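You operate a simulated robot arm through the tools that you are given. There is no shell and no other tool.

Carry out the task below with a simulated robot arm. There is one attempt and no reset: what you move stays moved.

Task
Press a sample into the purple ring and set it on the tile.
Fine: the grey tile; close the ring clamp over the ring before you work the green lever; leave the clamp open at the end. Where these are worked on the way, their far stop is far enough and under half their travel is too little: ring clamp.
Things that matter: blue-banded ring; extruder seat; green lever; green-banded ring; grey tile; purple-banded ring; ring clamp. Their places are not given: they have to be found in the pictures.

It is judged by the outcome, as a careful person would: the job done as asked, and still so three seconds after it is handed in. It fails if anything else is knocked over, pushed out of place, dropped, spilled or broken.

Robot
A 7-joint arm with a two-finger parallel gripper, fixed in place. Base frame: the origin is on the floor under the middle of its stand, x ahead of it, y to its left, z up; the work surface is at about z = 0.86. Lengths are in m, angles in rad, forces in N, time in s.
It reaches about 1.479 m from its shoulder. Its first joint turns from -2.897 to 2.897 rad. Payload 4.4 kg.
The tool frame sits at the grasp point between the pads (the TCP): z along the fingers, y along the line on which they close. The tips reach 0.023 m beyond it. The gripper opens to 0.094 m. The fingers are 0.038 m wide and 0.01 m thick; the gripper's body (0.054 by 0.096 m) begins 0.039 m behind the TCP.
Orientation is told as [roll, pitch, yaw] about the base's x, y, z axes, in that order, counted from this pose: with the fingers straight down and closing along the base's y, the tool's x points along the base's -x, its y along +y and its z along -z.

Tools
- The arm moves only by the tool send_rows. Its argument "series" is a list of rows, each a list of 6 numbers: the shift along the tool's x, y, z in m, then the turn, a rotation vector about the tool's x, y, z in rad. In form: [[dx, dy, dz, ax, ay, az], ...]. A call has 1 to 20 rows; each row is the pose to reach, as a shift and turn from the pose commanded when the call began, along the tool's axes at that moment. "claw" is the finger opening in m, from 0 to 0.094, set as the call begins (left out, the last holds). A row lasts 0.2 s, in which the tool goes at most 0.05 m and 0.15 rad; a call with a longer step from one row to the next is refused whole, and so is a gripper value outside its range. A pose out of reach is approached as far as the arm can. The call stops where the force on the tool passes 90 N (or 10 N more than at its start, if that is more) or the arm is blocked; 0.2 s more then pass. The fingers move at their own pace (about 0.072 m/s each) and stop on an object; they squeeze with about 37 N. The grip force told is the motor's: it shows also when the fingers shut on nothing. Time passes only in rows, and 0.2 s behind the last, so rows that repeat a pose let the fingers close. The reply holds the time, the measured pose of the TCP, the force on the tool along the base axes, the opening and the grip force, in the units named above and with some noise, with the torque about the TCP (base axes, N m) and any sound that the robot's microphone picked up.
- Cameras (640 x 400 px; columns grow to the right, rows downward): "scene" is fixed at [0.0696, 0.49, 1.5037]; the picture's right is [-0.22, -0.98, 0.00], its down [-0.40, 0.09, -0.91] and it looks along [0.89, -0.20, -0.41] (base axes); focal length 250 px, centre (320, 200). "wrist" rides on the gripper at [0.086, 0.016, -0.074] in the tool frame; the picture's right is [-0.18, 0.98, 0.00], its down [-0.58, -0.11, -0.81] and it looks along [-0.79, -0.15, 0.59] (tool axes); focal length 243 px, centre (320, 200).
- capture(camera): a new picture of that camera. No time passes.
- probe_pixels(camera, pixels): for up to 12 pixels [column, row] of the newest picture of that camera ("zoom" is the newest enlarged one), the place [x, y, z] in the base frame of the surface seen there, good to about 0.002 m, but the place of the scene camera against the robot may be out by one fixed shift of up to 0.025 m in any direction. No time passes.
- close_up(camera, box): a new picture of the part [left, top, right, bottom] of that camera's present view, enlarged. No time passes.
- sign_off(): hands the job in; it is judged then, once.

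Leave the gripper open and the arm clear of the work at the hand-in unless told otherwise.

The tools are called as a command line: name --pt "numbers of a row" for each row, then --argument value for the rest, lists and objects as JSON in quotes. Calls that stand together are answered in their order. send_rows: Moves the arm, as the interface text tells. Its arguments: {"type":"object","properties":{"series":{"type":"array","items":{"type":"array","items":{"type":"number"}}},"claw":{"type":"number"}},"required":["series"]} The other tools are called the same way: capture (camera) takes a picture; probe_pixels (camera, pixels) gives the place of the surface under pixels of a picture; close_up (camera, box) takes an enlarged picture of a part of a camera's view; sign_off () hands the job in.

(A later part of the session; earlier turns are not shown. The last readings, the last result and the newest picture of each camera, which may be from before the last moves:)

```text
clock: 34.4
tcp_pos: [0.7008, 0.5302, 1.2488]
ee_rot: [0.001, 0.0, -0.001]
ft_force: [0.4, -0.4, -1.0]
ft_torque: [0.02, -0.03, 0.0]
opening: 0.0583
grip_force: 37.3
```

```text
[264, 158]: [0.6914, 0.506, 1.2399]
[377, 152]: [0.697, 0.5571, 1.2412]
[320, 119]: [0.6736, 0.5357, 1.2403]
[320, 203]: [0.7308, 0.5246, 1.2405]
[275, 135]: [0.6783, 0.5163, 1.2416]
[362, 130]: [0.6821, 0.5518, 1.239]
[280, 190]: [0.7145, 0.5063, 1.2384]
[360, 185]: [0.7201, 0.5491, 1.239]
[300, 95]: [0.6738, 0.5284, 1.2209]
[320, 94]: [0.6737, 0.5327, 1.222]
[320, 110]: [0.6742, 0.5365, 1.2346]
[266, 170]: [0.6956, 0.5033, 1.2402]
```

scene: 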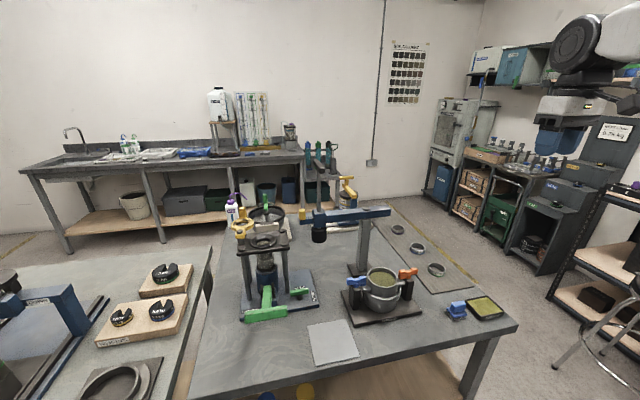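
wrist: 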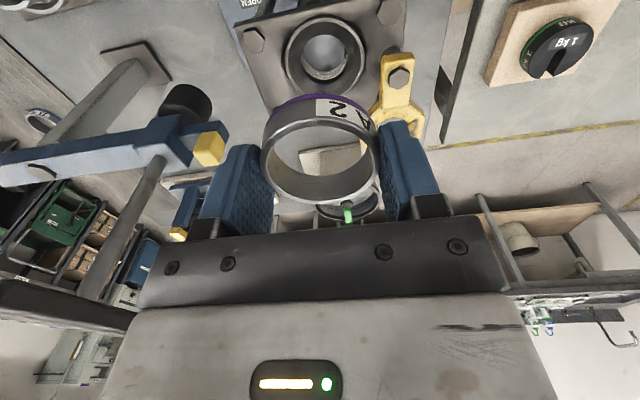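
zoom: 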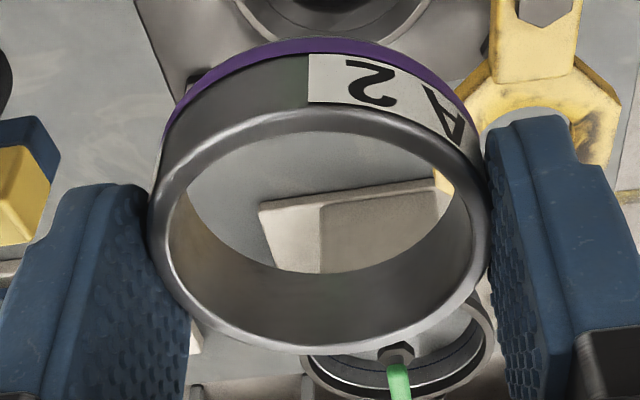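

Ring top is 9 mm beyond the TCP, centred within 1 mm. To keep the fingers away from the clamp post I'll turn the gripper 45° (about tool z by -0.785) and move over the seat centre at the same height.

send_rows --pt "-0.005 -0.0004 0 0 0 -0.131" --pt "-0.01 -0.0008 0 0 0 -0.262" --pt "-0.015 -0.0012 0 0 0 -0.393" --pt "-0.02 -0.0016 0 0 0 -0.524" --pt "-0.025 -0.002 0 0 0 -0.655" --pt "-0.0278 -0.0023 0 0 0 -0.785" --pt "-0.0278 -0.0023 0 0 0 -0.785"

capture --camera "wrist"

capture --camera "scene"

```text
clock: 36.0
tcp_pos: [0.7289, 0.5278, 1.2502]
ee_rot: [0.0, 0.0, 0.786]
ft_force: [1.3, 0.0, -1.3]
ft_torque: [0.0, -0.01, 0.01]
opening: 0.0583
grip_force: 37.4
```

```text
taken
```

wrist: 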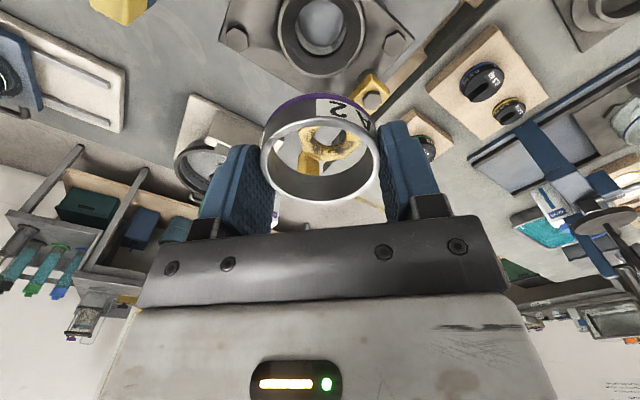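

```text
taken
```

scene: 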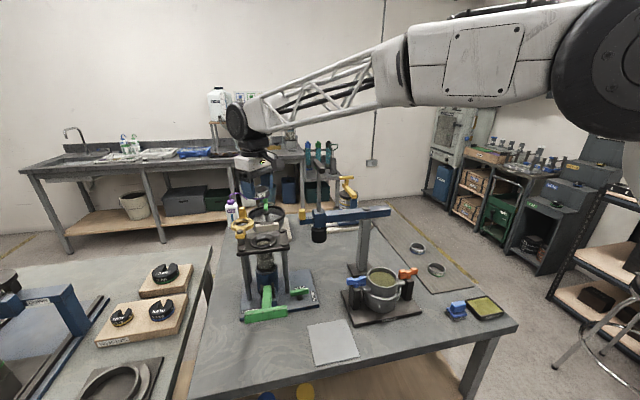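

Turned to yaw 0.786 and right over the seat. I'll enlarge the seat at (322, 30) to double-check its centre from this viewpoint.

close_up --camera "wrist" --box '[250, 0, 410, 100]'

probe_pixels --camera "zoom" --pixels '[[120, 100], [145, 120], [170, 130], [195, 120], [380, 120], [405, 110], [430, 100], [458, 100], [290, 215], [290, 235], [290, 255], [290, 300]]'

```text
4.00 times, centred on (330, 50) of wrist
```

zoom: 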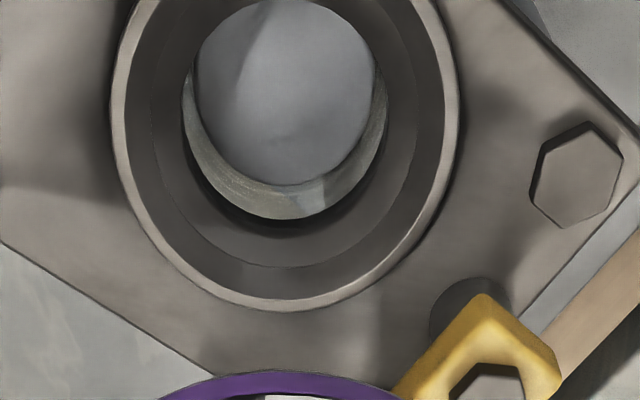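

```text
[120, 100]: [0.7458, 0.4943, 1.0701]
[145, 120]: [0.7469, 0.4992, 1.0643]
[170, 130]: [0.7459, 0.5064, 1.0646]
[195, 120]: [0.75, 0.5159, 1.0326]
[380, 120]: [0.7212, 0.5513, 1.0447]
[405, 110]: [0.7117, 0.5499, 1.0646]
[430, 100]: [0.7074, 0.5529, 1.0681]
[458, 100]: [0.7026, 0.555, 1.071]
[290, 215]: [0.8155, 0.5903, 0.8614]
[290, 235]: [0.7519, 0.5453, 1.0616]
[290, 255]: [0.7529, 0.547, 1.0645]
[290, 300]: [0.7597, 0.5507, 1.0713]
```

The centre agrees: about (0.7299, 0.5284), and the ring centre is at (0.7296, 0.5286). I'll descend to TCP z ≈ 1.096, with the ring's bottom just inside the lip.

send_rows --pt "0 0 0.03 0 0 0" --pt "0 0 0.06 0 0 0" --pt "0 0 0.09 0 0 0" --pt "0 0 0.115 0 0 0" --pt "0 0 0.13 0 0 0" --pt "0 0 0.14 0 0 0" --pt "0 0 0.148 0 0 0" --pt "0 0 0.154 0 0 0" --pt "0 0 0.154 0 0 0"

capture --camera "wrist"

close_up --camera "scene" --box '[225, 190, 305, 260]'

```text
clock: 38.0
tcp_pos: [0.7289, 0.5291, 1.0953]
ee_rot: [-0.001, -0.001, 0.785]
ft_force: [0.3, -1.2, -0.3]
ft_torque: [0.01, 0.02, -0.02]
opening: 0.0582
grip_force: 37.0
```

```text
taken
```

wrist: 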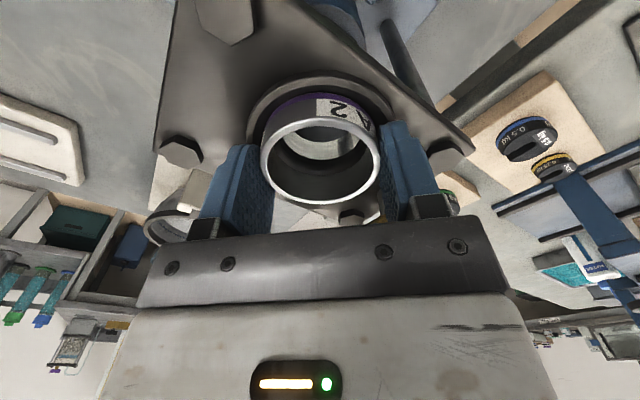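

```text
5.71 times, centred on (265, 225) of scene
```

zoom: 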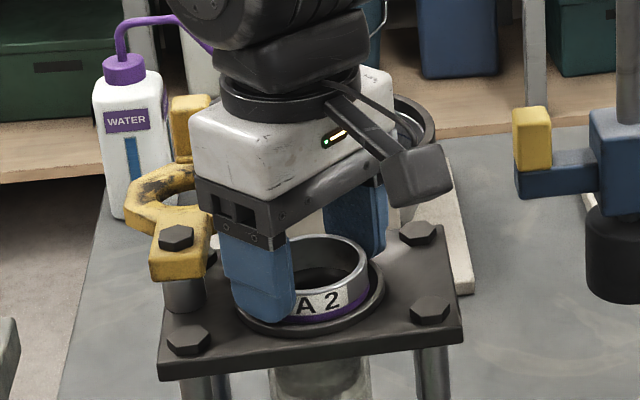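

The ring is well aligned inside the lip. I'll lower it another ~3 mm in small steps and watch the force.

send_rows --pt "0 0 0.001 0 0 0" --pt "0 0 0.002 0 0 0" --pt "0 0 0.003 0 0 0" --pt "0 0 0.003 0 0 0"

capture --camera "wrist"

```text
clock: 39.0
tcp_pos: [0.7293, 0.5282, 1.0948]
ee_rot: [0.0, -0.001, 0.785]
ft_force: [-5.1, -2.5, 18.8]
ft_torque: [0.14, 0.85, 0.15]
opening: 0.0582
grip_force: 37.0
```

```text
taken
```

wrist: 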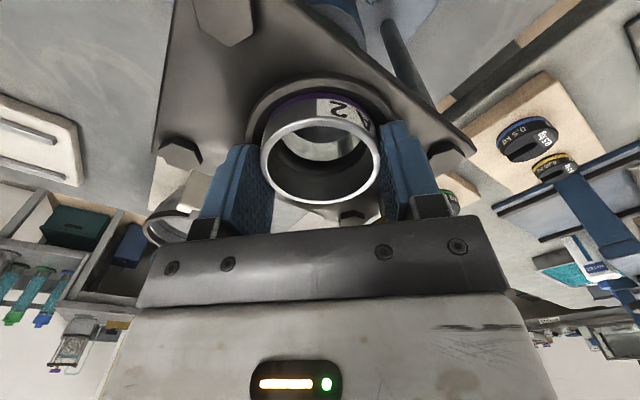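

The force of 19 N comes from a finger corner resting on the lip; the ring's bottom is about 2 mm above the ledge, already inside the pocket. I'll relieve the pressure by 1.5 mm and open gently to let it settle.

send_rows --pt "0 0 -0.0015 0 0 0" --pt "0 0 -0.0015 0 0 0"

send_rows --pt "0 0 0 0 0 0" --pt "0 0 0 0 0 0" --claw 0.07

capture --camera "wrist"

close_up --camera "scene" --box '[225, 190, 305, 260]'

```text
clock: 39.6
tcp_pos: [0.7292, 0.529, 1.0942]
ee_rot: [0.001, -0.002, 0.787]
ft_force: [3.0, 3.5, 10.6]
ft_torque: [0.19, 0.34, -0.16]
opening: 0.0584
grip_force: 37.2
```

```text
clock: 40.2
tcp_pos: [0.7296, 0.5272, 1.0939]
ee_rot: [0.0, -0.001, 0.784]
ft_force: [-1.9, -5.6, 10.4]
ft_torque: [0.1, 0.37, 0.16]
opening: 0.0687
grip_force: 0.0
```

```text
taken
```

wrist: 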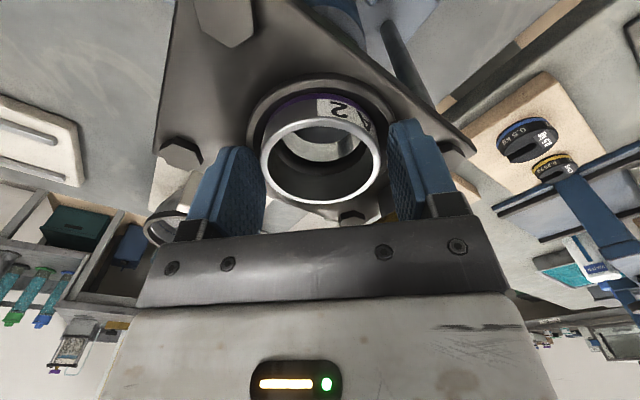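

```text
5.71 times, centred on (265, 225) of scene
```

zoom: 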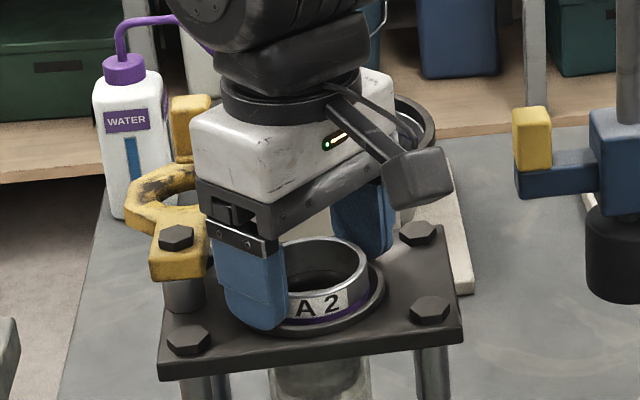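

The fingers are open and the ring rests in the seat. I'll rise slowly straight up and then check how it sits.

send_rows --pt "0 0 -0.004 0 0 0" --pt "0 0 -0.012 0 0 0" --pt "0 0 -0.025 0 0 0" --pt "0 0 -0.05 0 0 0" --pt "0 0 -0.08 0 0 0" --pt "0 0 -0.12 0 0 0"

capture --camera "wrist"

close_up --camera "scene" --box '[225, 190, 305, 260]'

```text
clock: 41.6
tcp_pos: [0.7285, 0.5291, 1.2147]
ee_rot: [0.0, -0.001, 0.785]
ft_force: [0.1, -0.2, -1.1]
ft_torque: [-0.01, 0.01, 0.02]
opening: 0.0702
grip_force: 0.0
```

```text
taken
```

wrist: 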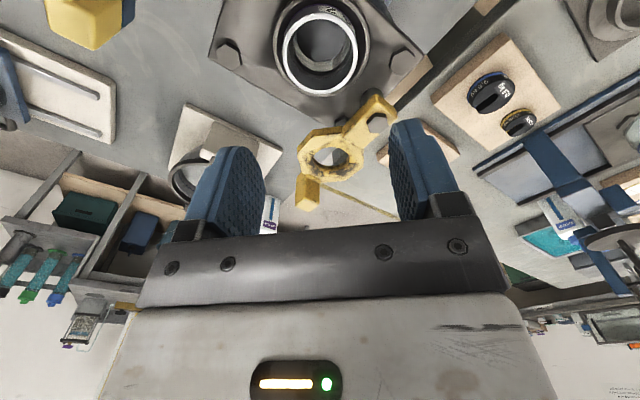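

```text
5.71 times, centred on (265, 225) of scene
```

zoom: 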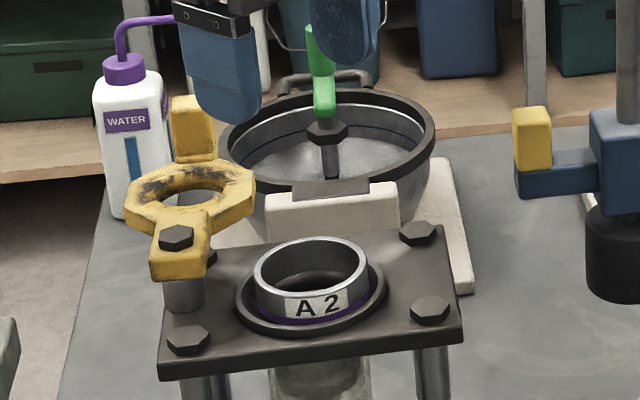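

The ring sits in the seat. Now I'll enlarge the seat and the clamp in the wrist view and probe for ring height and clamp geometry.

close_up --camera "wrist" --box '[270, 0, 410, 90]'

probe_pixels --camera "zoom" --pixels '[[70, 200], [410, 190], [230, 412], [240, 50], [100, 120], [385, 110], [20, 180], [250, 200]]'

close_up --camera "wrist" --box '[280, 80, 420, 220]'

probe_pixels --camera "zoom" --pixels '[[435, 190], [440, 90], [390, 130], [300, 230], [150, 300], [350, 350], [115, 480], [115, 450], [170, 470], [100, 560], [230, 350], [100, 490]]'

```text
4.44 times, centred on (340, 45) of wrist
```

zoom: 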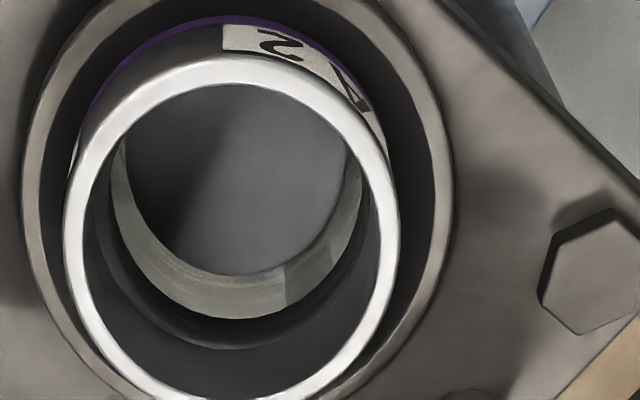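

```text
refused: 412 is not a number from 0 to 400
```

```text
2.86 times, centred on (350, 150) of wrist
```

zoom: 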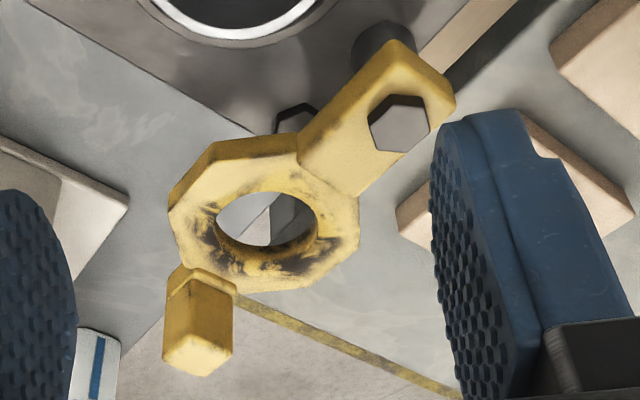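

```text
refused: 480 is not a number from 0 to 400
```

The pictures are 400 rows high; I'll probe the clamp picture again within range (knob near (200, 330), ring hole near (268, 215), pivot bolt near (400, 123)).

probe_pixels --camera "zoom" --pixels '[[400, 123], [430, 75], [330, 160], [235, 150], [190, 195], [345, 200], [300, 275], [215, 255], [180, 310], [215, 310], [185, 355], [215, 360]]'

probe_pixels --camera "zoom" --pixels '[[370, 40], [345, 95], [440, 95], [250, 200], [315, 215], [270, 255], [200, 280], [225, 340], [170, 300], [405, 105], [420, 145], [375, 130]]'

probe_pixels --camera "wrist" --pixels '[[286, 50], [356, 45], [320, 92], [324, 13], [295, 75], [350, 75], [300, 22], [345, 22], [322, 50]]'

```text
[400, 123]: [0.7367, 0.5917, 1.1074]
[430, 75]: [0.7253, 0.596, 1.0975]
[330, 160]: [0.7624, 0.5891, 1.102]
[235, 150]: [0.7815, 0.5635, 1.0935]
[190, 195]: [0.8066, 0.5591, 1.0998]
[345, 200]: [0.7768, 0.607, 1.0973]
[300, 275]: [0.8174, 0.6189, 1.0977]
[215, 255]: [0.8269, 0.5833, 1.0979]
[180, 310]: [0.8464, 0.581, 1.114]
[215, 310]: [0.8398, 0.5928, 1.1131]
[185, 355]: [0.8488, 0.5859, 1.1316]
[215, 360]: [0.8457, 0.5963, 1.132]
```

```text
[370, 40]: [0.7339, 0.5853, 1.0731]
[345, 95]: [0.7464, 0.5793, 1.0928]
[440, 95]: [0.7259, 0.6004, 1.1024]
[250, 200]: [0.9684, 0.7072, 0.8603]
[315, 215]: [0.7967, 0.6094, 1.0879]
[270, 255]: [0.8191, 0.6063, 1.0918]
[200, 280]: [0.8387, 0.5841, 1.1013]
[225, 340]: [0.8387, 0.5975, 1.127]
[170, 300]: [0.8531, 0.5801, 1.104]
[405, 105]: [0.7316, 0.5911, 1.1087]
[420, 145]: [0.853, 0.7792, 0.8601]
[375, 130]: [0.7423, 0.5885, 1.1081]
```

```text
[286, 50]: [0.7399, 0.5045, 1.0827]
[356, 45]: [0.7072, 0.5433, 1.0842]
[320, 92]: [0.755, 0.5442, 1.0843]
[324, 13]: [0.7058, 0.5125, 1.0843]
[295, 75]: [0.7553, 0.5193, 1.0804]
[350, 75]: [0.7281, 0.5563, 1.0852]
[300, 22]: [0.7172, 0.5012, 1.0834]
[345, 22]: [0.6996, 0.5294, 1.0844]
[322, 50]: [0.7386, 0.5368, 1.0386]
```

The ring's top is level at z ≈ 1.084 and centred in the seat. Clamp geometry: pivot (0.7365, 0.591), knob (0.848, 0.590), top z ≈ 1.132, radius ≈ 0.1115; it must swing about -96° to lie over the seat. I'll check the press rod's handle extents before swinging near it.

close_up --camera "scene" --box '[280, 150, 360, 240]'

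probe_pixels --camera "scene" --pixels '[[319, 172], [316, 163], [321, 171], [317, 160], [302, 213], [302, 209], [318, 190], [312, 207]]'

```text
4.44 times, centred on (320, 195) of scene
```

zoom: 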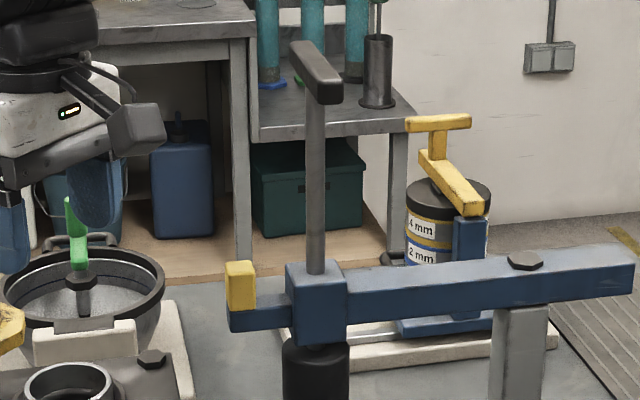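

```text
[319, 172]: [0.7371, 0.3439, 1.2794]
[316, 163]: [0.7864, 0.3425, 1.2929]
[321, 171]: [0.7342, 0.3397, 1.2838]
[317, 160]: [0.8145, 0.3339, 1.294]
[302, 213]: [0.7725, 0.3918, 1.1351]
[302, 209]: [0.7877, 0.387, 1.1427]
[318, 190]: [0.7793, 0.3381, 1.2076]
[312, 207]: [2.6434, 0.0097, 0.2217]
```

The press handle stays at y ≈ 0.35 and its yellow knob at y ≈ 0.40, clear of the swing. I'll turn back to yaw 0 and go above the clamp knob at (0.848, 0.590), z 1.22.

send_rows --pt "-0.021 -0.0067 -0.001 0 0 0.131" --pt "-0.0427 -0.0134 -0.002 0 0 0.262" --pt "-0.064 -0.02 -0.003 0 0 0.393" --pt "-0.0853 -0.0269 -0.004 0 0 0.524" --pt "-0.1067 -0.0336 -0.005 0 0 0.655" --pt "-0.128 -0.0403 -0.005 0 0 0.785" --pt "-0.128 -0.0403 -0.005 0 0 0.785" --claw 0.06

capture --camera "wrist"

close_up --camera "wrist" --box '[260, 0, 400, 110]'

```text
clock: 43.2
tcp_pos: [0.8485, 0.5893, 1.2185]
ee_rot: [0.0, 0.001, -0.002]
ft_force: [-0.4, -0.5, 0.2]
ft_torque: [0.03, -0.01, -0.02]
opening: 0.0599
grip_force: 0.1
```

```text
taken
```

wrist: 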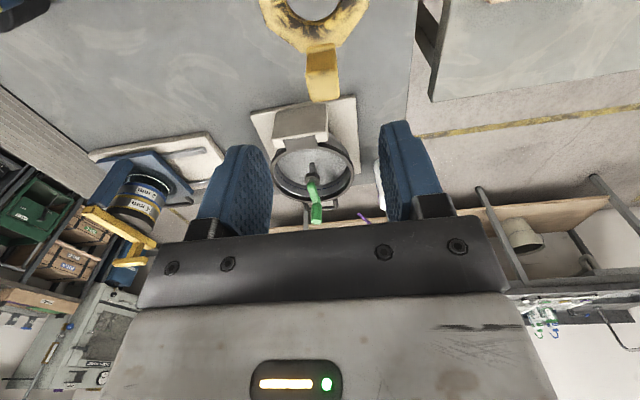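

```text
3.64 times, centred on (330, 55) of wrist
```

zoom: 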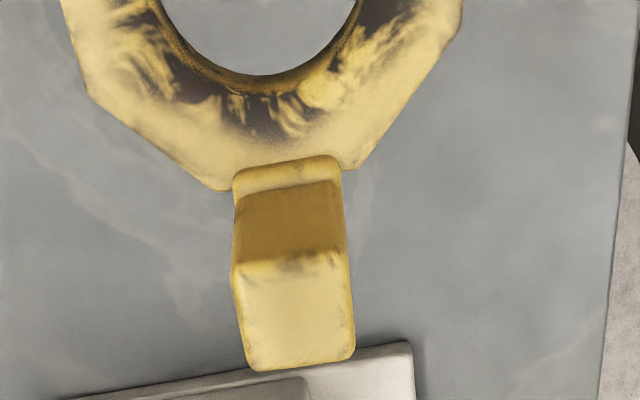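

I see the knob's front face and its top (rows 255-370 in the enlarged view). I'll probe its corners.

probe_pixels --camera "zoom" --pixels '[[240, 275], [345, 262], [252, 362], [350, 352], [298, 315], [290, 225], [240, 215], [340, 200], [290, 172], [240, 172], [200, 170], [300, 110]]'

```text
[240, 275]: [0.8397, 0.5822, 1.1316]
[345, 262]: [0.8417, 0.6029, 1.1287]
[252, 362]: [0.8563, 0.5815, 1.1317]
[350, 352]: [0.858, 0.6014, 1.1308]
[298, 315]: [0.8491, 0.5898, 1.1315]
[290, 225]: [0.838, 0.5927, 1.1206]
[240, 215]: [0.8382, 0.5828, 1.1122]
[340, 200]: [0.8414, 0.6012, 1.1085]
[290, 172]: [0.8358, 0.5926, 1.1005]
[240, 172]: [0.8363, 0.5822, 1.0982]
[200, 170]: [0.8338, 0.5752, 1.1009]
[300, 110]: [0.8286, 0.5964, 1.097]
```

The knob spans x 0.838-0.858, y 0.581-0.603, top z 1.131, centre (0.8485, 0.5915). I'll lower the open fingers around it to TCP z ≈ 1.130, then close to a loose cage of 0.027.

send_rows --pt "0 0.002 0.02 0 0 0" --pt "0 0.002 0.045 0 0 0" --pt "0 0.002 0.07 0 0 0" --pt "0 0.002 0.083 0 0 0" --pt "0 0.002 0.0895 0 0 0" --pt "0 0.002 0.0895 0 0 0"

send_rows --pt "0 0 0 0 0 0" --pt "0 0 0 0 0 0" --pt "0 0 0 0 0 0" --claw 0.027

capture --camera "wrist"

close_up --camera "scene" --box '[225, 180, 305, 260]'

```text
clock: 44.6
tcp_pos: [0.8485, 0.5915, 1.1288]
ee_rot: [-0.001, 0.0, 0.001]
ft_force: [-0.2, 0.0, -0.8]
ft_torque: [0.01, -0.01, -0.03]
opening: 0.0601
grip_force: 0.0
```

```text
clock: 45.4
tcp_pos: [0.8474, 0.5916, 1.1299]
ee_rot: [0.001, -0.001, 0.0]
ft_force: [0.1, -0.2, -0.3]
ft_torque: [0.0, 0.0, 0.01]
opening: 0.0271
grip_force: 0.1
```

```text
taken
```

wrist: 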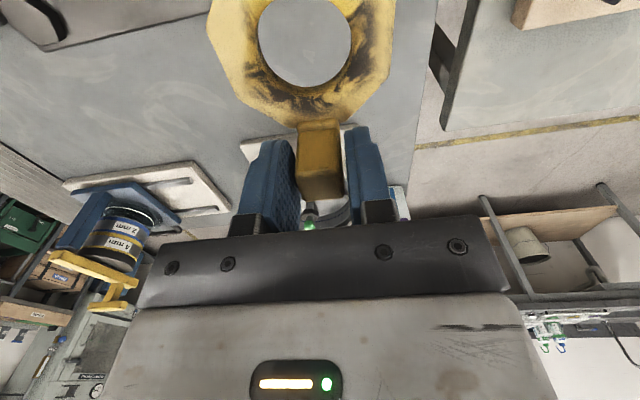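

```text
5.00 times, centred on (265, 220) of scene
```

zoom: 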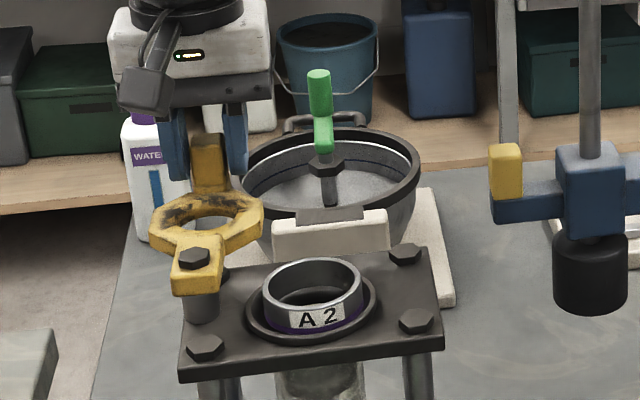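

The knob is caged. I'll swing it along the arc about the pivot, first half (0.84 rad), turning the gripper with it.

send_rows --pt "0.0011 -0.0156 0 0 0 0.14" --pt "0.0044 -0.031 0 0 0 0.28" --pt "0.0097 -0.0457 0 0 0 0.42" --pt "0.0171 -0.0595 0 0 0 0.56" --pt "0.0263 -0.0722 0 0 0 0.7" --pt "0.0372 -0.0834 0 0 0 0.84" --pt "0.0372 -0.0834 0 0 0 0.84"

capture --camera "wrist"

close_up --camera "scene" --box '[225, 180, 305, 260]'

```text
clock: 47.0
tcp_pos: [0.8107, 0.5088, 1.13]
ee_rot: [0.0, 0.0, -0.84]
ft_force: [0.2, 0.1, 0.5]
ft_torque: [-0.01, 0.02, 0.01]
opening: 0.0271
grip_force: 0.1
```

```text
taken
```

wrist: 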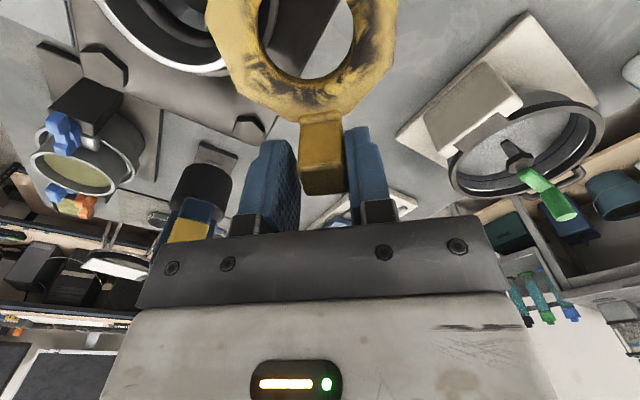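

```text
5.00 times, centred on (265, 220) of scene
```

zoom: 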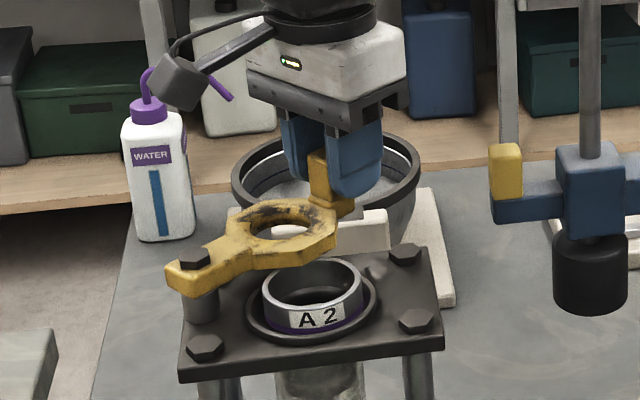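

It swings freely with no force. I'll continue with the second half of the arc.

send_rows --pt "0.0011 -0.0156 0 0 0 0.14" --pt "0.0044 -0.031 0 0 0 0.28" --pt "0.0097 -0.0457 0 0 0 0.42" --pt "0.0171 -0.0595 0 0 0 0.56" --pt "0.0263 -0.0722 0 0 0 0.7" --pt "0.0366 -0.0829 0 0 0 0.833" --pt "0.0366 -0.0829 0 0 0 0.833"

capture --camera "wrist"

close_up --camera "scene" --box '[225, 180, 305, 260]'

```text
clock: 48.6
tcp_pos: [0.7248, 0.4806, 1.1303]
ee_rot: [0.001, 0.0, -1.676]
ft_force: [0.4, 0.7, 0.8]
ft_torque: [0.01, -0.01, 0.0]
opening: 0.0271
grip_force: 0.1
```

```text
taken
```

wrist: 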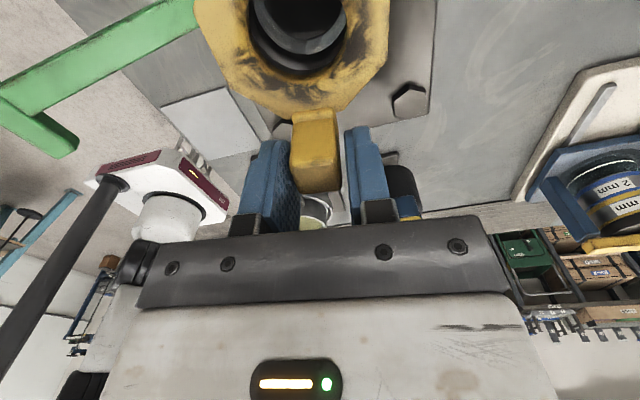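

```text
5.00 times, centred on (265, 220) of scene
```

zoom: 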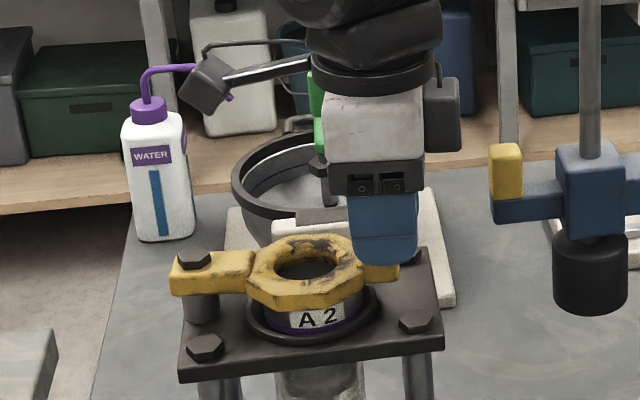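

The clamp is now over the ring. I'll enlarge the wrist view to compare the clamp's hole with the ring beneath.

close_up --camera "wrist" --box '[190, 0, 430, 150]'

probe_pixels --camera "zoom" --pixels '[[20, 80], [500, 80], [90, 200], [440, 200], [280, 275], [170, 100], [400, 100], [280, 210], [330, 360], [290, 330], [385, 360], [280, 120]]'

```text
2.67 times, centred on (310, 75) of wrist
```

zoom: 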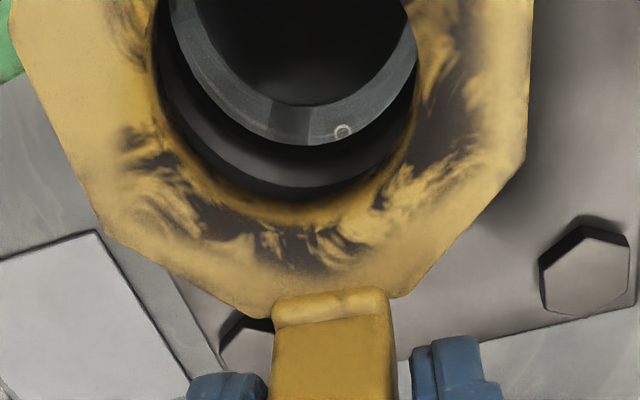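

```text
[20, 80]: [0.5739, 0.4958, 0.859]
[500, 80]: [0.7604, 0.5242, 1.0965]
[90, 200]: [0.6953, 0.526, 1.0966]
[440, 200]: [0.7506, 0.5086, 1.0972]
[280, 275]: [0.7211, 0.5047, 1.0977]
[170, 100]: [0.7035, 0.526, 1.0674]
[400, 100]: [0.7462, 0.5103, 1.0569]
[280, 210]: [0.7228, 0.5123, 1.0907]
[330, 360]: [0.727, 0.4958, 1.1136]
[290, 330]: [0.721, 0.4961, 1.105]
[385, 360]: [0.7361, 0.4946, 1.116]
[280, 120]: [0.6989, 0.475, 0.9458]
```

The clamp hole is nearly concentric with the ring. I'll push a little further (0.06 rad) to feel for its far stop.

send_rows --pt "0.0 -0.0022 0 0 0 0.02" --pt "0.0001 -0.0045 0 0 0 0.04" --pt "0.0002 -0.0067 0 0 0 0.06"

close_up --camera "wrist" --box '[190, 0, 430, 200]'

```text
clock: 49.4
tcp_pos: [0.718, 0.4817, 1.1293]
ee_rot: [-0.001, 0.0, -1.734]
ft_force: [13.9, 2.8, -1.1]
ft_torque: [0.11, -0.04, 0.18]
opening: 0.0331
grip_force: 6.7
```

```text
2.00 times, centred on (310, 100) of wrist
```

zoom: 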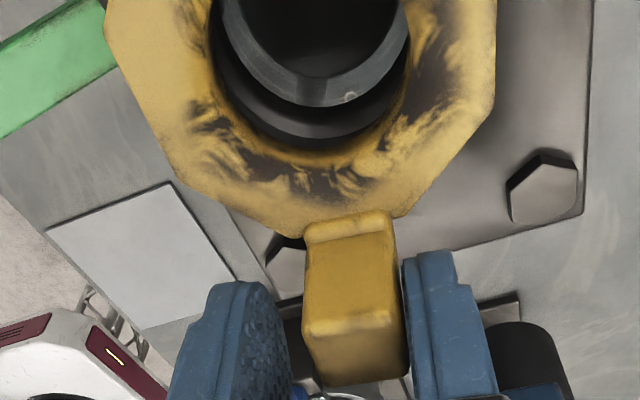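

13.9 N of reaction in +x: the clamp is at its far stop. I'll back off 4 mm, open the fingers, and lift clear.

send_rows --pt "0 0.003 0 0 0 -0.02" --pt "0 0.0045 0 0 0 -0.04" --pt "0 0.0045 0 0 0 -0.04"

send_rows --pt "0 0 0 0 0 0" --pt "0 0 0 0 0 0" --pt "0 0 -0.02 0 0 0" --pt "0 0 -0.05 0 0 0" --pt "0 0 -0.085 0 0 0" --pt "0 0 -0.12 0 0 0" --pt "0 0 -0.15 0 0 0" --claw 0.05

capture --camera "wrist"

close_up --camera "scene" --box '[225, 180, 305, 260]'

```text
clock: 50.2
tcp_pos: [0.7221, 0.481, 1.1301]
ee_rot: [0.001, -0.001, -1.693]
ft_force: [0.4, 0.0, 0.1]
ft_torque: [0.03, 0.0, -0.01]
opening: 0.0268
grip_force: 0.0
```

```text
clock: 51.8
tcp_pos: [0.7237, 0.4795, 1.2779]
ee_rot: [0.0, 0.0, -1.693]
ft_force: [-0.7, 0.1, 0.2]
ft_torque: [-0.01, 0.01, 0.0]
opening: 0.0501
grip_force: 0.0
```

```text
taken
```

wrist: 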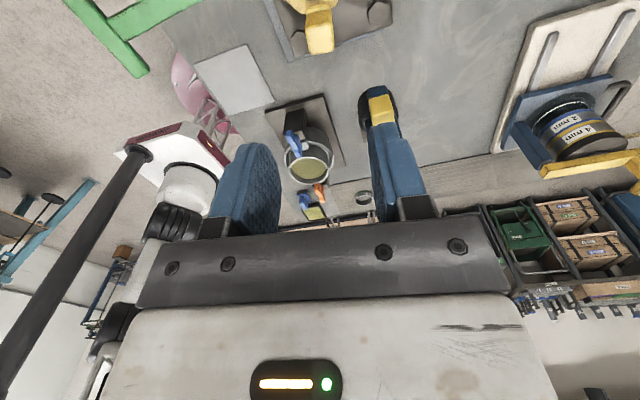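

```text
5.00 times, centred on (265, 220) of scene
```

zoom: 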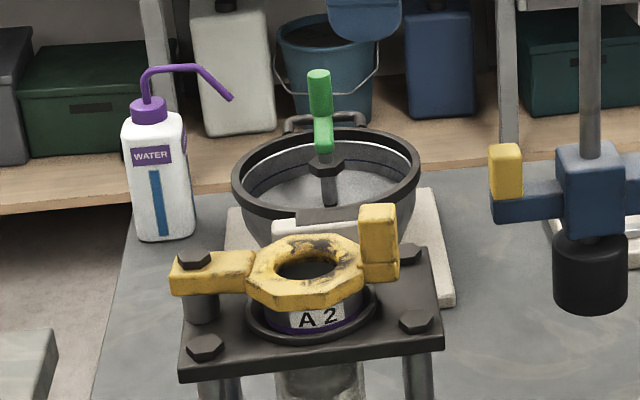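

The clamp is closed over the ring, with the knob standing at the right. Next I'll turn back to yaw 0 while moving to (0.45, 0.52, 1.35) to look at the green lever.

send_rows --pt "0.0005 -0.0231 -0.015 0 0 -0.141" --pt "0.001 -0.0461 -0.03 0 0 -0.282" --pt "0.0016 -0.0692 -0.04 0 0 -0.423" --pt "0.0021 -0.0923 -0.05 0 0 -0.564" --pt "0.0026 -0.1153 -0.06 0 0 -0.706" --pt "0.0031 -0.1384 -0.07 0 0 -0.847" --pt "0.0037 -0.1615 -0.07 0 0 -0.988" --pt "0.0042 -0.1845 -0.07 0 0 -1.129" --pt "0.0047 -0.2076 -0.07 0 0 -1.27" --pt "0.0052 -0.2307 -0.07 0 0 -1.411" --pt "0.0058 -0.2537 -0.07 0 0 -1.552" --pt "0.0063 -0.2768 -0.07 0 0 -1.693"

capture --camera "wrist"

```text
clock: 54.4
tcp_pos: [0.4477, 0.5209, 1.3487]
ee_rot: [0.0, 0.001, 0.001]
ft_force: [0.1, 0.7, -0.4]
ft_torque: [-0.02, -0.02, -0.02]
opening: 0.05
grip_force: 0.1
```

```text
taken
```

wrist: 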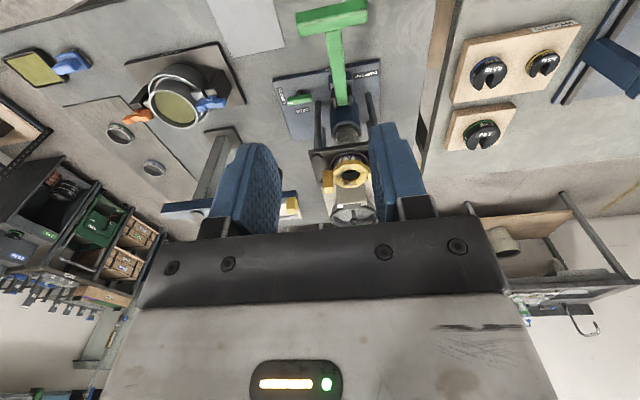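

I'll enlarge the lever at (332, 20)-(340, 100) and probe along it.

close_up --camera "wrist" --box '[260, 0, 420, 120]'

probe_pixels --camera "zoom" --pixels '[[160, 60], [200, 75], [250, 65], [300, 55], [350, 45], [400, 35], [420, 25], [275, 25], [290, 150], [305, 250], [315, 330], [315, 355]]'

probe_pixels --camera "wrist" --pixels '[[300, 15], [297, 28], [366, 14], [333, 18], [333, 8], [333, 25], [367, 5], [330, 30], [340, 96], [338, 70]]'

```text
3.33 times, centred on (340, 60) of wrist
```

zoom: 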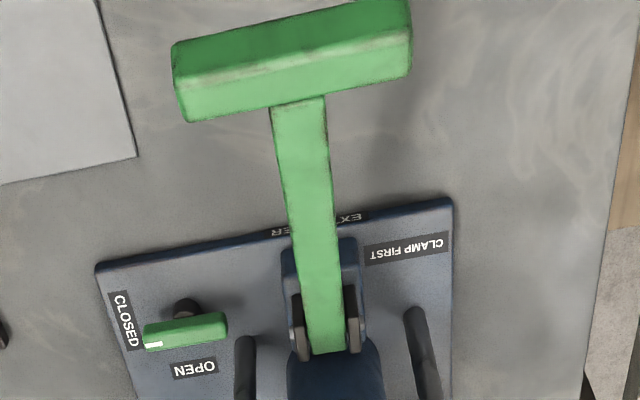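

```text
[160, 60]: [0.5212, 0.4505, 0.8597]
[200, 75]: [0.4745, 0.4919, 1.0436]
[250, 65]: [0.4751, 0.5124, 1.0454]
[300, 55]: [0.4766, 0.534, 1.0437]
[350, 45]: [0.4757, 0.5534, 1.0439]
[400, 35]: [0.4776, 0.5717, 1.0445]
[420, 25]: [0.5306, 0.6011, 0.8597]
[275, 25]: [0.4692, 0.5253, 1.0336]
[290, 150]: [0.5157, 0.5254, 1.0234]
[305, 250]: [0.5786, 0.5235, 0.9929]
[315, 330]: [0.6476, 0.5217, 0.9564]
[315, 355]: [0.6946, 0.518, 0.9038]
```

```text
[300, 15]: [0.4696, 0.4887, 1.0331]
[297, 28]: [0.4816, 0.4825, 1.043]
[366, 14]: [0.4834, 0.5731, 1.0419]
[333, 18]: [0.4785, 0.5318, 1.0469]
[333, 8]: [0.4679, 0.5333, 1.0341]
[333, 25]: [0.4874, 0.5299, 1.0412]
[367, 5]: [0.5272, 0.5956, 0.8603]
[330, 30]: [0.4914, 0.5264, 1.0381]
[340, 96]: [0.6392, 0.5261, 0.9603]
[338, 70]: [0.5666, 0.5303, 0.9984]
```

The T-bar's top ridge is at (0.478, 0.482-0.575, 1.047), its middle at y ≈ 0.528; the pivot is near (0.65, 0.52, 0.945). I'll close the fingers and come down above the bar's middle to TCP z ≈ 1.10.

send_rows --pt "-0.003 0.001 0.035 0 0 0" --pt "-0.006 0.002 0.07 0 0 0" --pt "-0.009 0.003 0.105 0 0 0" --pt "-0.012 0.004 0.14 0 0 0" --pt "-0.016 0.005 0.175 0 0 0" --pt "-0.02 0.006 0.21 0 0 0" --pt "-0.022 0.007 0.245 0 0 0" --pt "-0.022 0.007 0.245 0 0 0" --claw 0.0

capture --camera "wrist"

close_up --camera "scene" --box '[205, 180, 365, 340]'

```text
clock: 56.2
tcp_pos: [0.4704, 0.5267, 1.1041]
ee_rot: [-0.001, 0.0, 0.001]
ft_force: [-0.2, 0.4, 0.7]
ft_torque: [0.0, 0.0, -0.04]
opening: 0.0
grip_force: 37.0
```

```text
taken
```

wrist: 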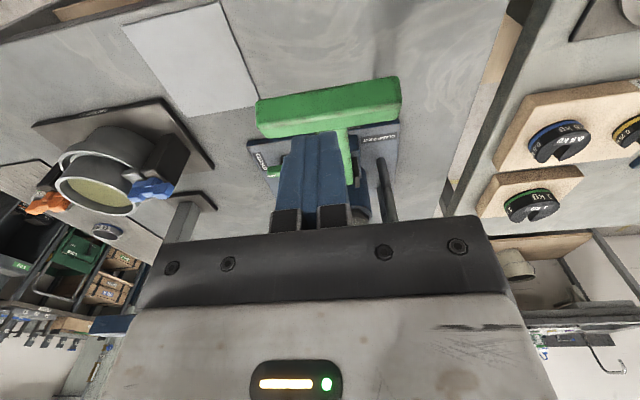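

```text
2.50 times, centred on (285, 260) of scene
```

zoom: 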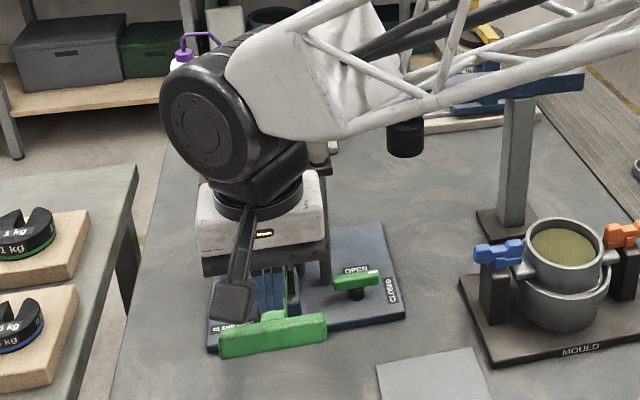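

The fingertips are right above the bar. I'll push down, drifting slightly toward the robot as the bar swings on its arc, in 10 mm rows.

send_rows --pt "0 0 0.015 0 0 0" --pt "0 0 0.028 0 0 0" --pt "0.001 0 0.038 0 0 0" --pt "0.003 0 0.048 0 0 0" --pt "0.006 0 0.058 0 0 0" --pt "0.008 0 0.068 0 0 0" --pt "0.01 0 0.078 0 0 0"

capture --camera "wrist"

close_up --camera "scene" --box '[205, 180, 365, 340]'

```text
clock: 57.8
tcp_pos: [0.4612, 0.5271, 1.0269]
ee_rot: [0.0, -0.001, 0.002]
ft_force: [-2.7, -0.1, 6.0]
ft_torque: [-0.04, 0.06, 0.03]
opening: 0.0
grip_force: 36.7
```

```text
taken
```

wrist: 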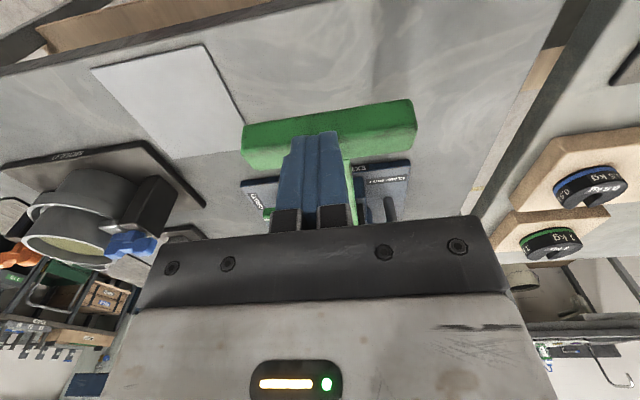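

```text
2.50 times, centred on (285, 260) of scene
```

zoom: 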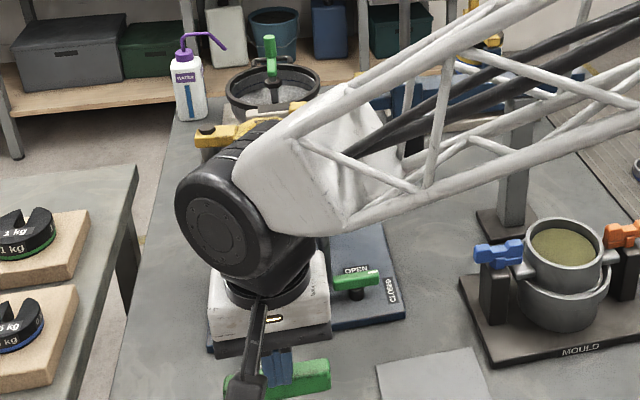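

Only 6 N resistance; the lever follows. I'll push on down another 80 mm in steps.

send_rows --pt "0.002 0 0.01 0 0 0" --pt "0.003 0 0.02 0 0 0" --pt "0.004 0 0.03 0 0 0" --pt "0.005 0 0.04 0 0 0" --pt "0.005 0 0.05 0 0 0" --pt "0.005 0 0.06 0 0 0" --pt "0.005 0 0.07 0 0 0" --pt "0.005 0 0.08 0 0 0"

capture --camera "wrist"

close_up --camera "scene" --box '[205, 180, 365, 340]'

```text
clock: 59.2
tcp_pos: [0.4556, 0.5285, 0.9801]
ee_rot: [0.006, -0.006, 0.0]
ft_force: [-5.3, -5.2, 16.2]
ft_torque: [-0.15, 0.25, 0.0]
opening: 0.0
grip_force: 37.2
stopped in row 6: the force on the tool passed its limit at 109 N (the readings are from after the stop); the commanded pose is now the measured one
```

```text
taken
```

wrist: 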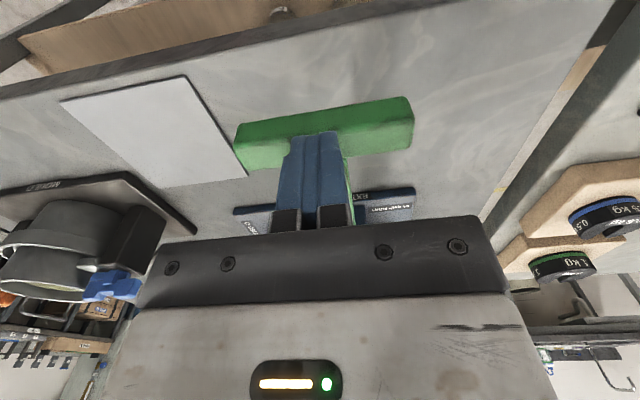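

```text
2.50 times, centred on (285, 260) of scene
```

zoom: 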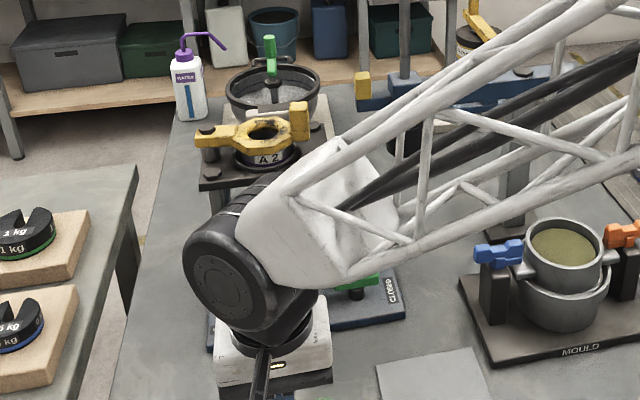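

The lever stopped hard at tip z ≈ 0.957 — its end stop. I'll look at the ring through the clamp hole.

close_up --camera "scene" --box '[240, 215, 300, 255]'

probe_pixels --camera "zoom" --pixels '[[320, 165], [280, 175], [300, 185], [340, 190], [310, 150]]'

```text
10.00 times, centred on (270, 235) of scene
```

zoom: 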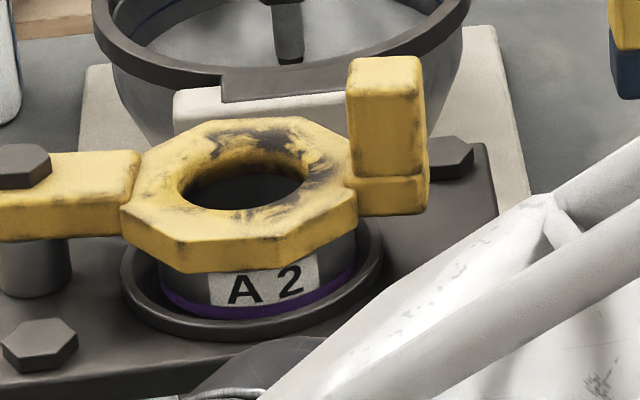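

```text
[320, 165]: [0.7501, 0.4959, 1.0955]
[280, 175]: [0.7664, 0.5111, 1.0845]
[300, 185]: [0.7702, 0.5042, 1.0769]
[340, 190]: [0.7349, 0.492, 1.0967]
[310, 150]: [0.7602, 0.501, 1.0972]
```

The hole still looks dark. I'll raise the arm off the lever and check whether the lever stays down and what the sample looks like.

send_rows --pt "0 0 -0.01 0 0 0" --pt "0 0 -0.03 0 0 0" --pt "0 0 -0.06 0 0 0" --pt "0 0 -0.1 0 0 0" --pt "0 0 -0.14 0 0 0" --pt "0 0 -0.18 0 0 0" --pt "0 0 -0.22 0 0 0" --pt "0 0 -0.26 0 0 0"

capture --camera "wrist"

close_up --camera "scene" --box '[205, 180, 365, 340]'

```text
clock: 61.0
tcp_pos: [0.4546, 0.5273, 1.2372]
ee_rot: [0.006, -0.007, -0.001]
ft_force: [0.8, 0.3, 0.4]
ft_torque: [-0.05, 0.0, -0.01]
opening: 0.0001
grip_force: 36.7
```

```text
taken
```

wrist: 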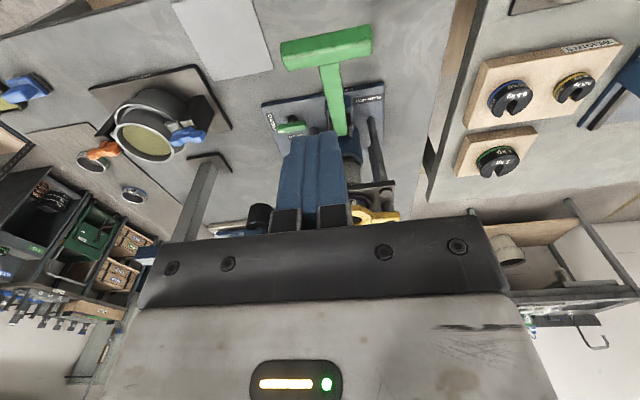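

```text
2.50 times, centred on (285, 260) of scene
```

zoom: 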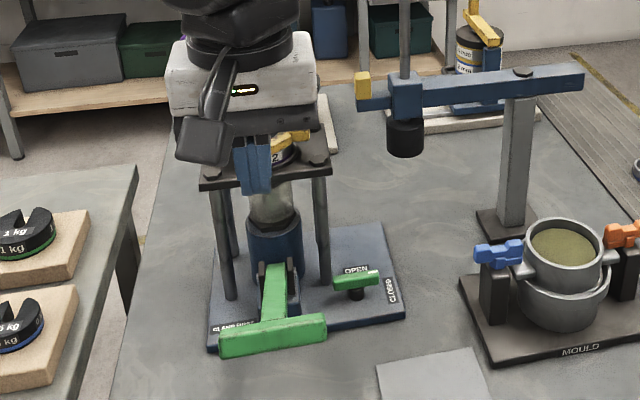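

The lever seems to have sprung back up, like a pump lever. I'll probe its height and zoom on the glass tube to see whether the piston moved.

close_up --camera "scene" --box '[235, 240, 305, 325]'

probe_pixels --camera "scene" --pixels '[[265, 313], [265, 308], [270, 300], [266, 268], [268, 262], [262, 262]]'

close_up --camera "wrist" --box '[260, 60, 420, 220]'

```text
4.71 times, centred on (270, 282) of scene
```

zoom: 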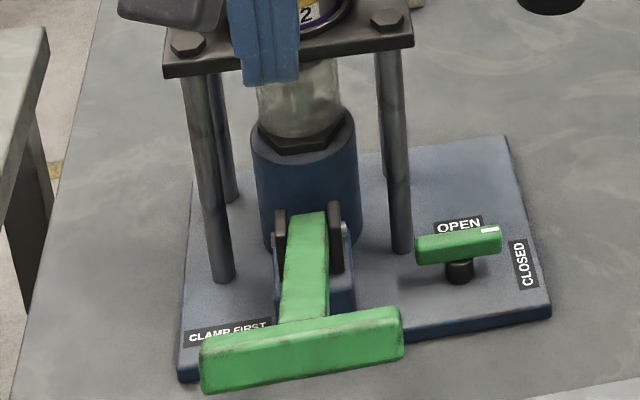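

```text
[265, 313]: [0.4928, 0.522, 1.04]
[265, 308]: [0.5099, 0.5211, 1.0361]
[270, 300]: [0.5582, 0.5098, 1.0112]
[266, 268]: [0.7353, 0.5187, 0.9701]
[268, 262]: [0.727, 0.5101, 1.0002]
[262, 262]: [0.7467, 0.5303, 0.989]
```

```text
2.50 times, centred on (340, 140) of wrist
```

zoom: 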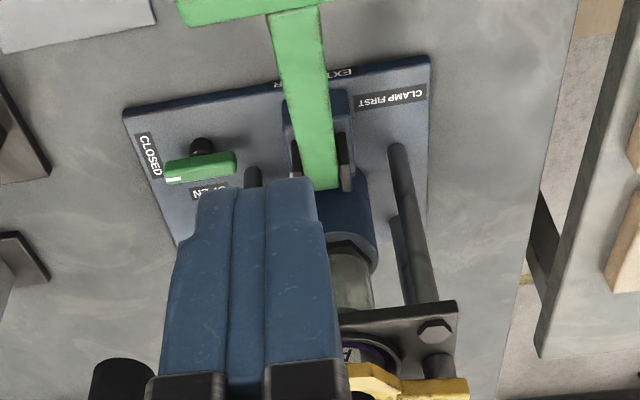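

The lever sprang back up (bar again at z ≈ 1.04), so it works as a pump. I'll move over the seat to see how far the sample has risen, correcting the slight tilt left by the stop.

send_rows --pt "-0.03 0 -0.01 0.006 0.007 0" --pt "-0.07 0.001 -0.02 0.006 0.007 0" --pt "-0.11 0.001 -0.03 0.006 0.007 0" --pt "-0.15 0.002 -0.04 0.006 0.007 0" --pt "-0.19 0.002 -0.043 0.006 0.007 0" --pt "-0.225 0.003 -0.043 0.006 0.007 0" --pt "-0.255 0.003 -0.043 0.006 0.007 0" --pt "-0.255 0.003 -0.043 0.006 0.007 0"

capture --camera "wrist"

close_up --camera "wrist" --box '[260, 0, 400, 100]'

```text
clock: 62.8
tcp_pos: [0.711, 0.5283, 1.2818]
ee_rot: [0.0, 0.003, -0.001]
ft_force: [-0.2, 0.6, 0.6]
ft_torque: [0.0, 0.03, -0.02]
opening: 0.0
grip_force: 37.6
```

```text
taken
```

wrist: 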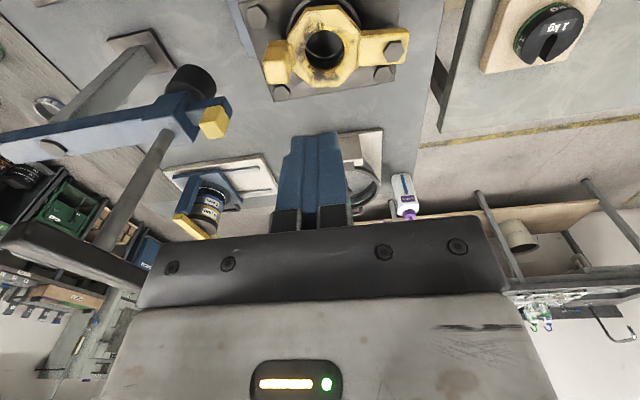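

```text
4.00 times, centred on (330, 50) of wrist
```

zoom: 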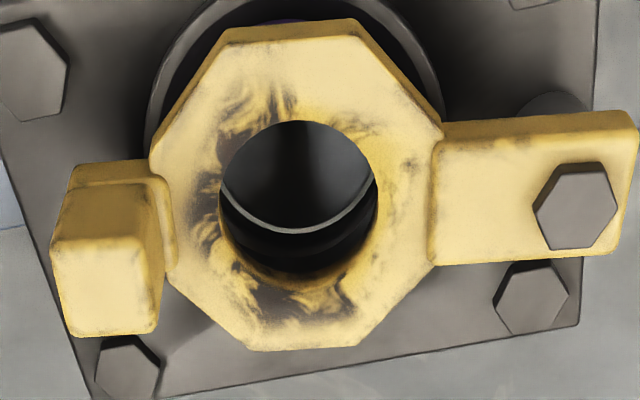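

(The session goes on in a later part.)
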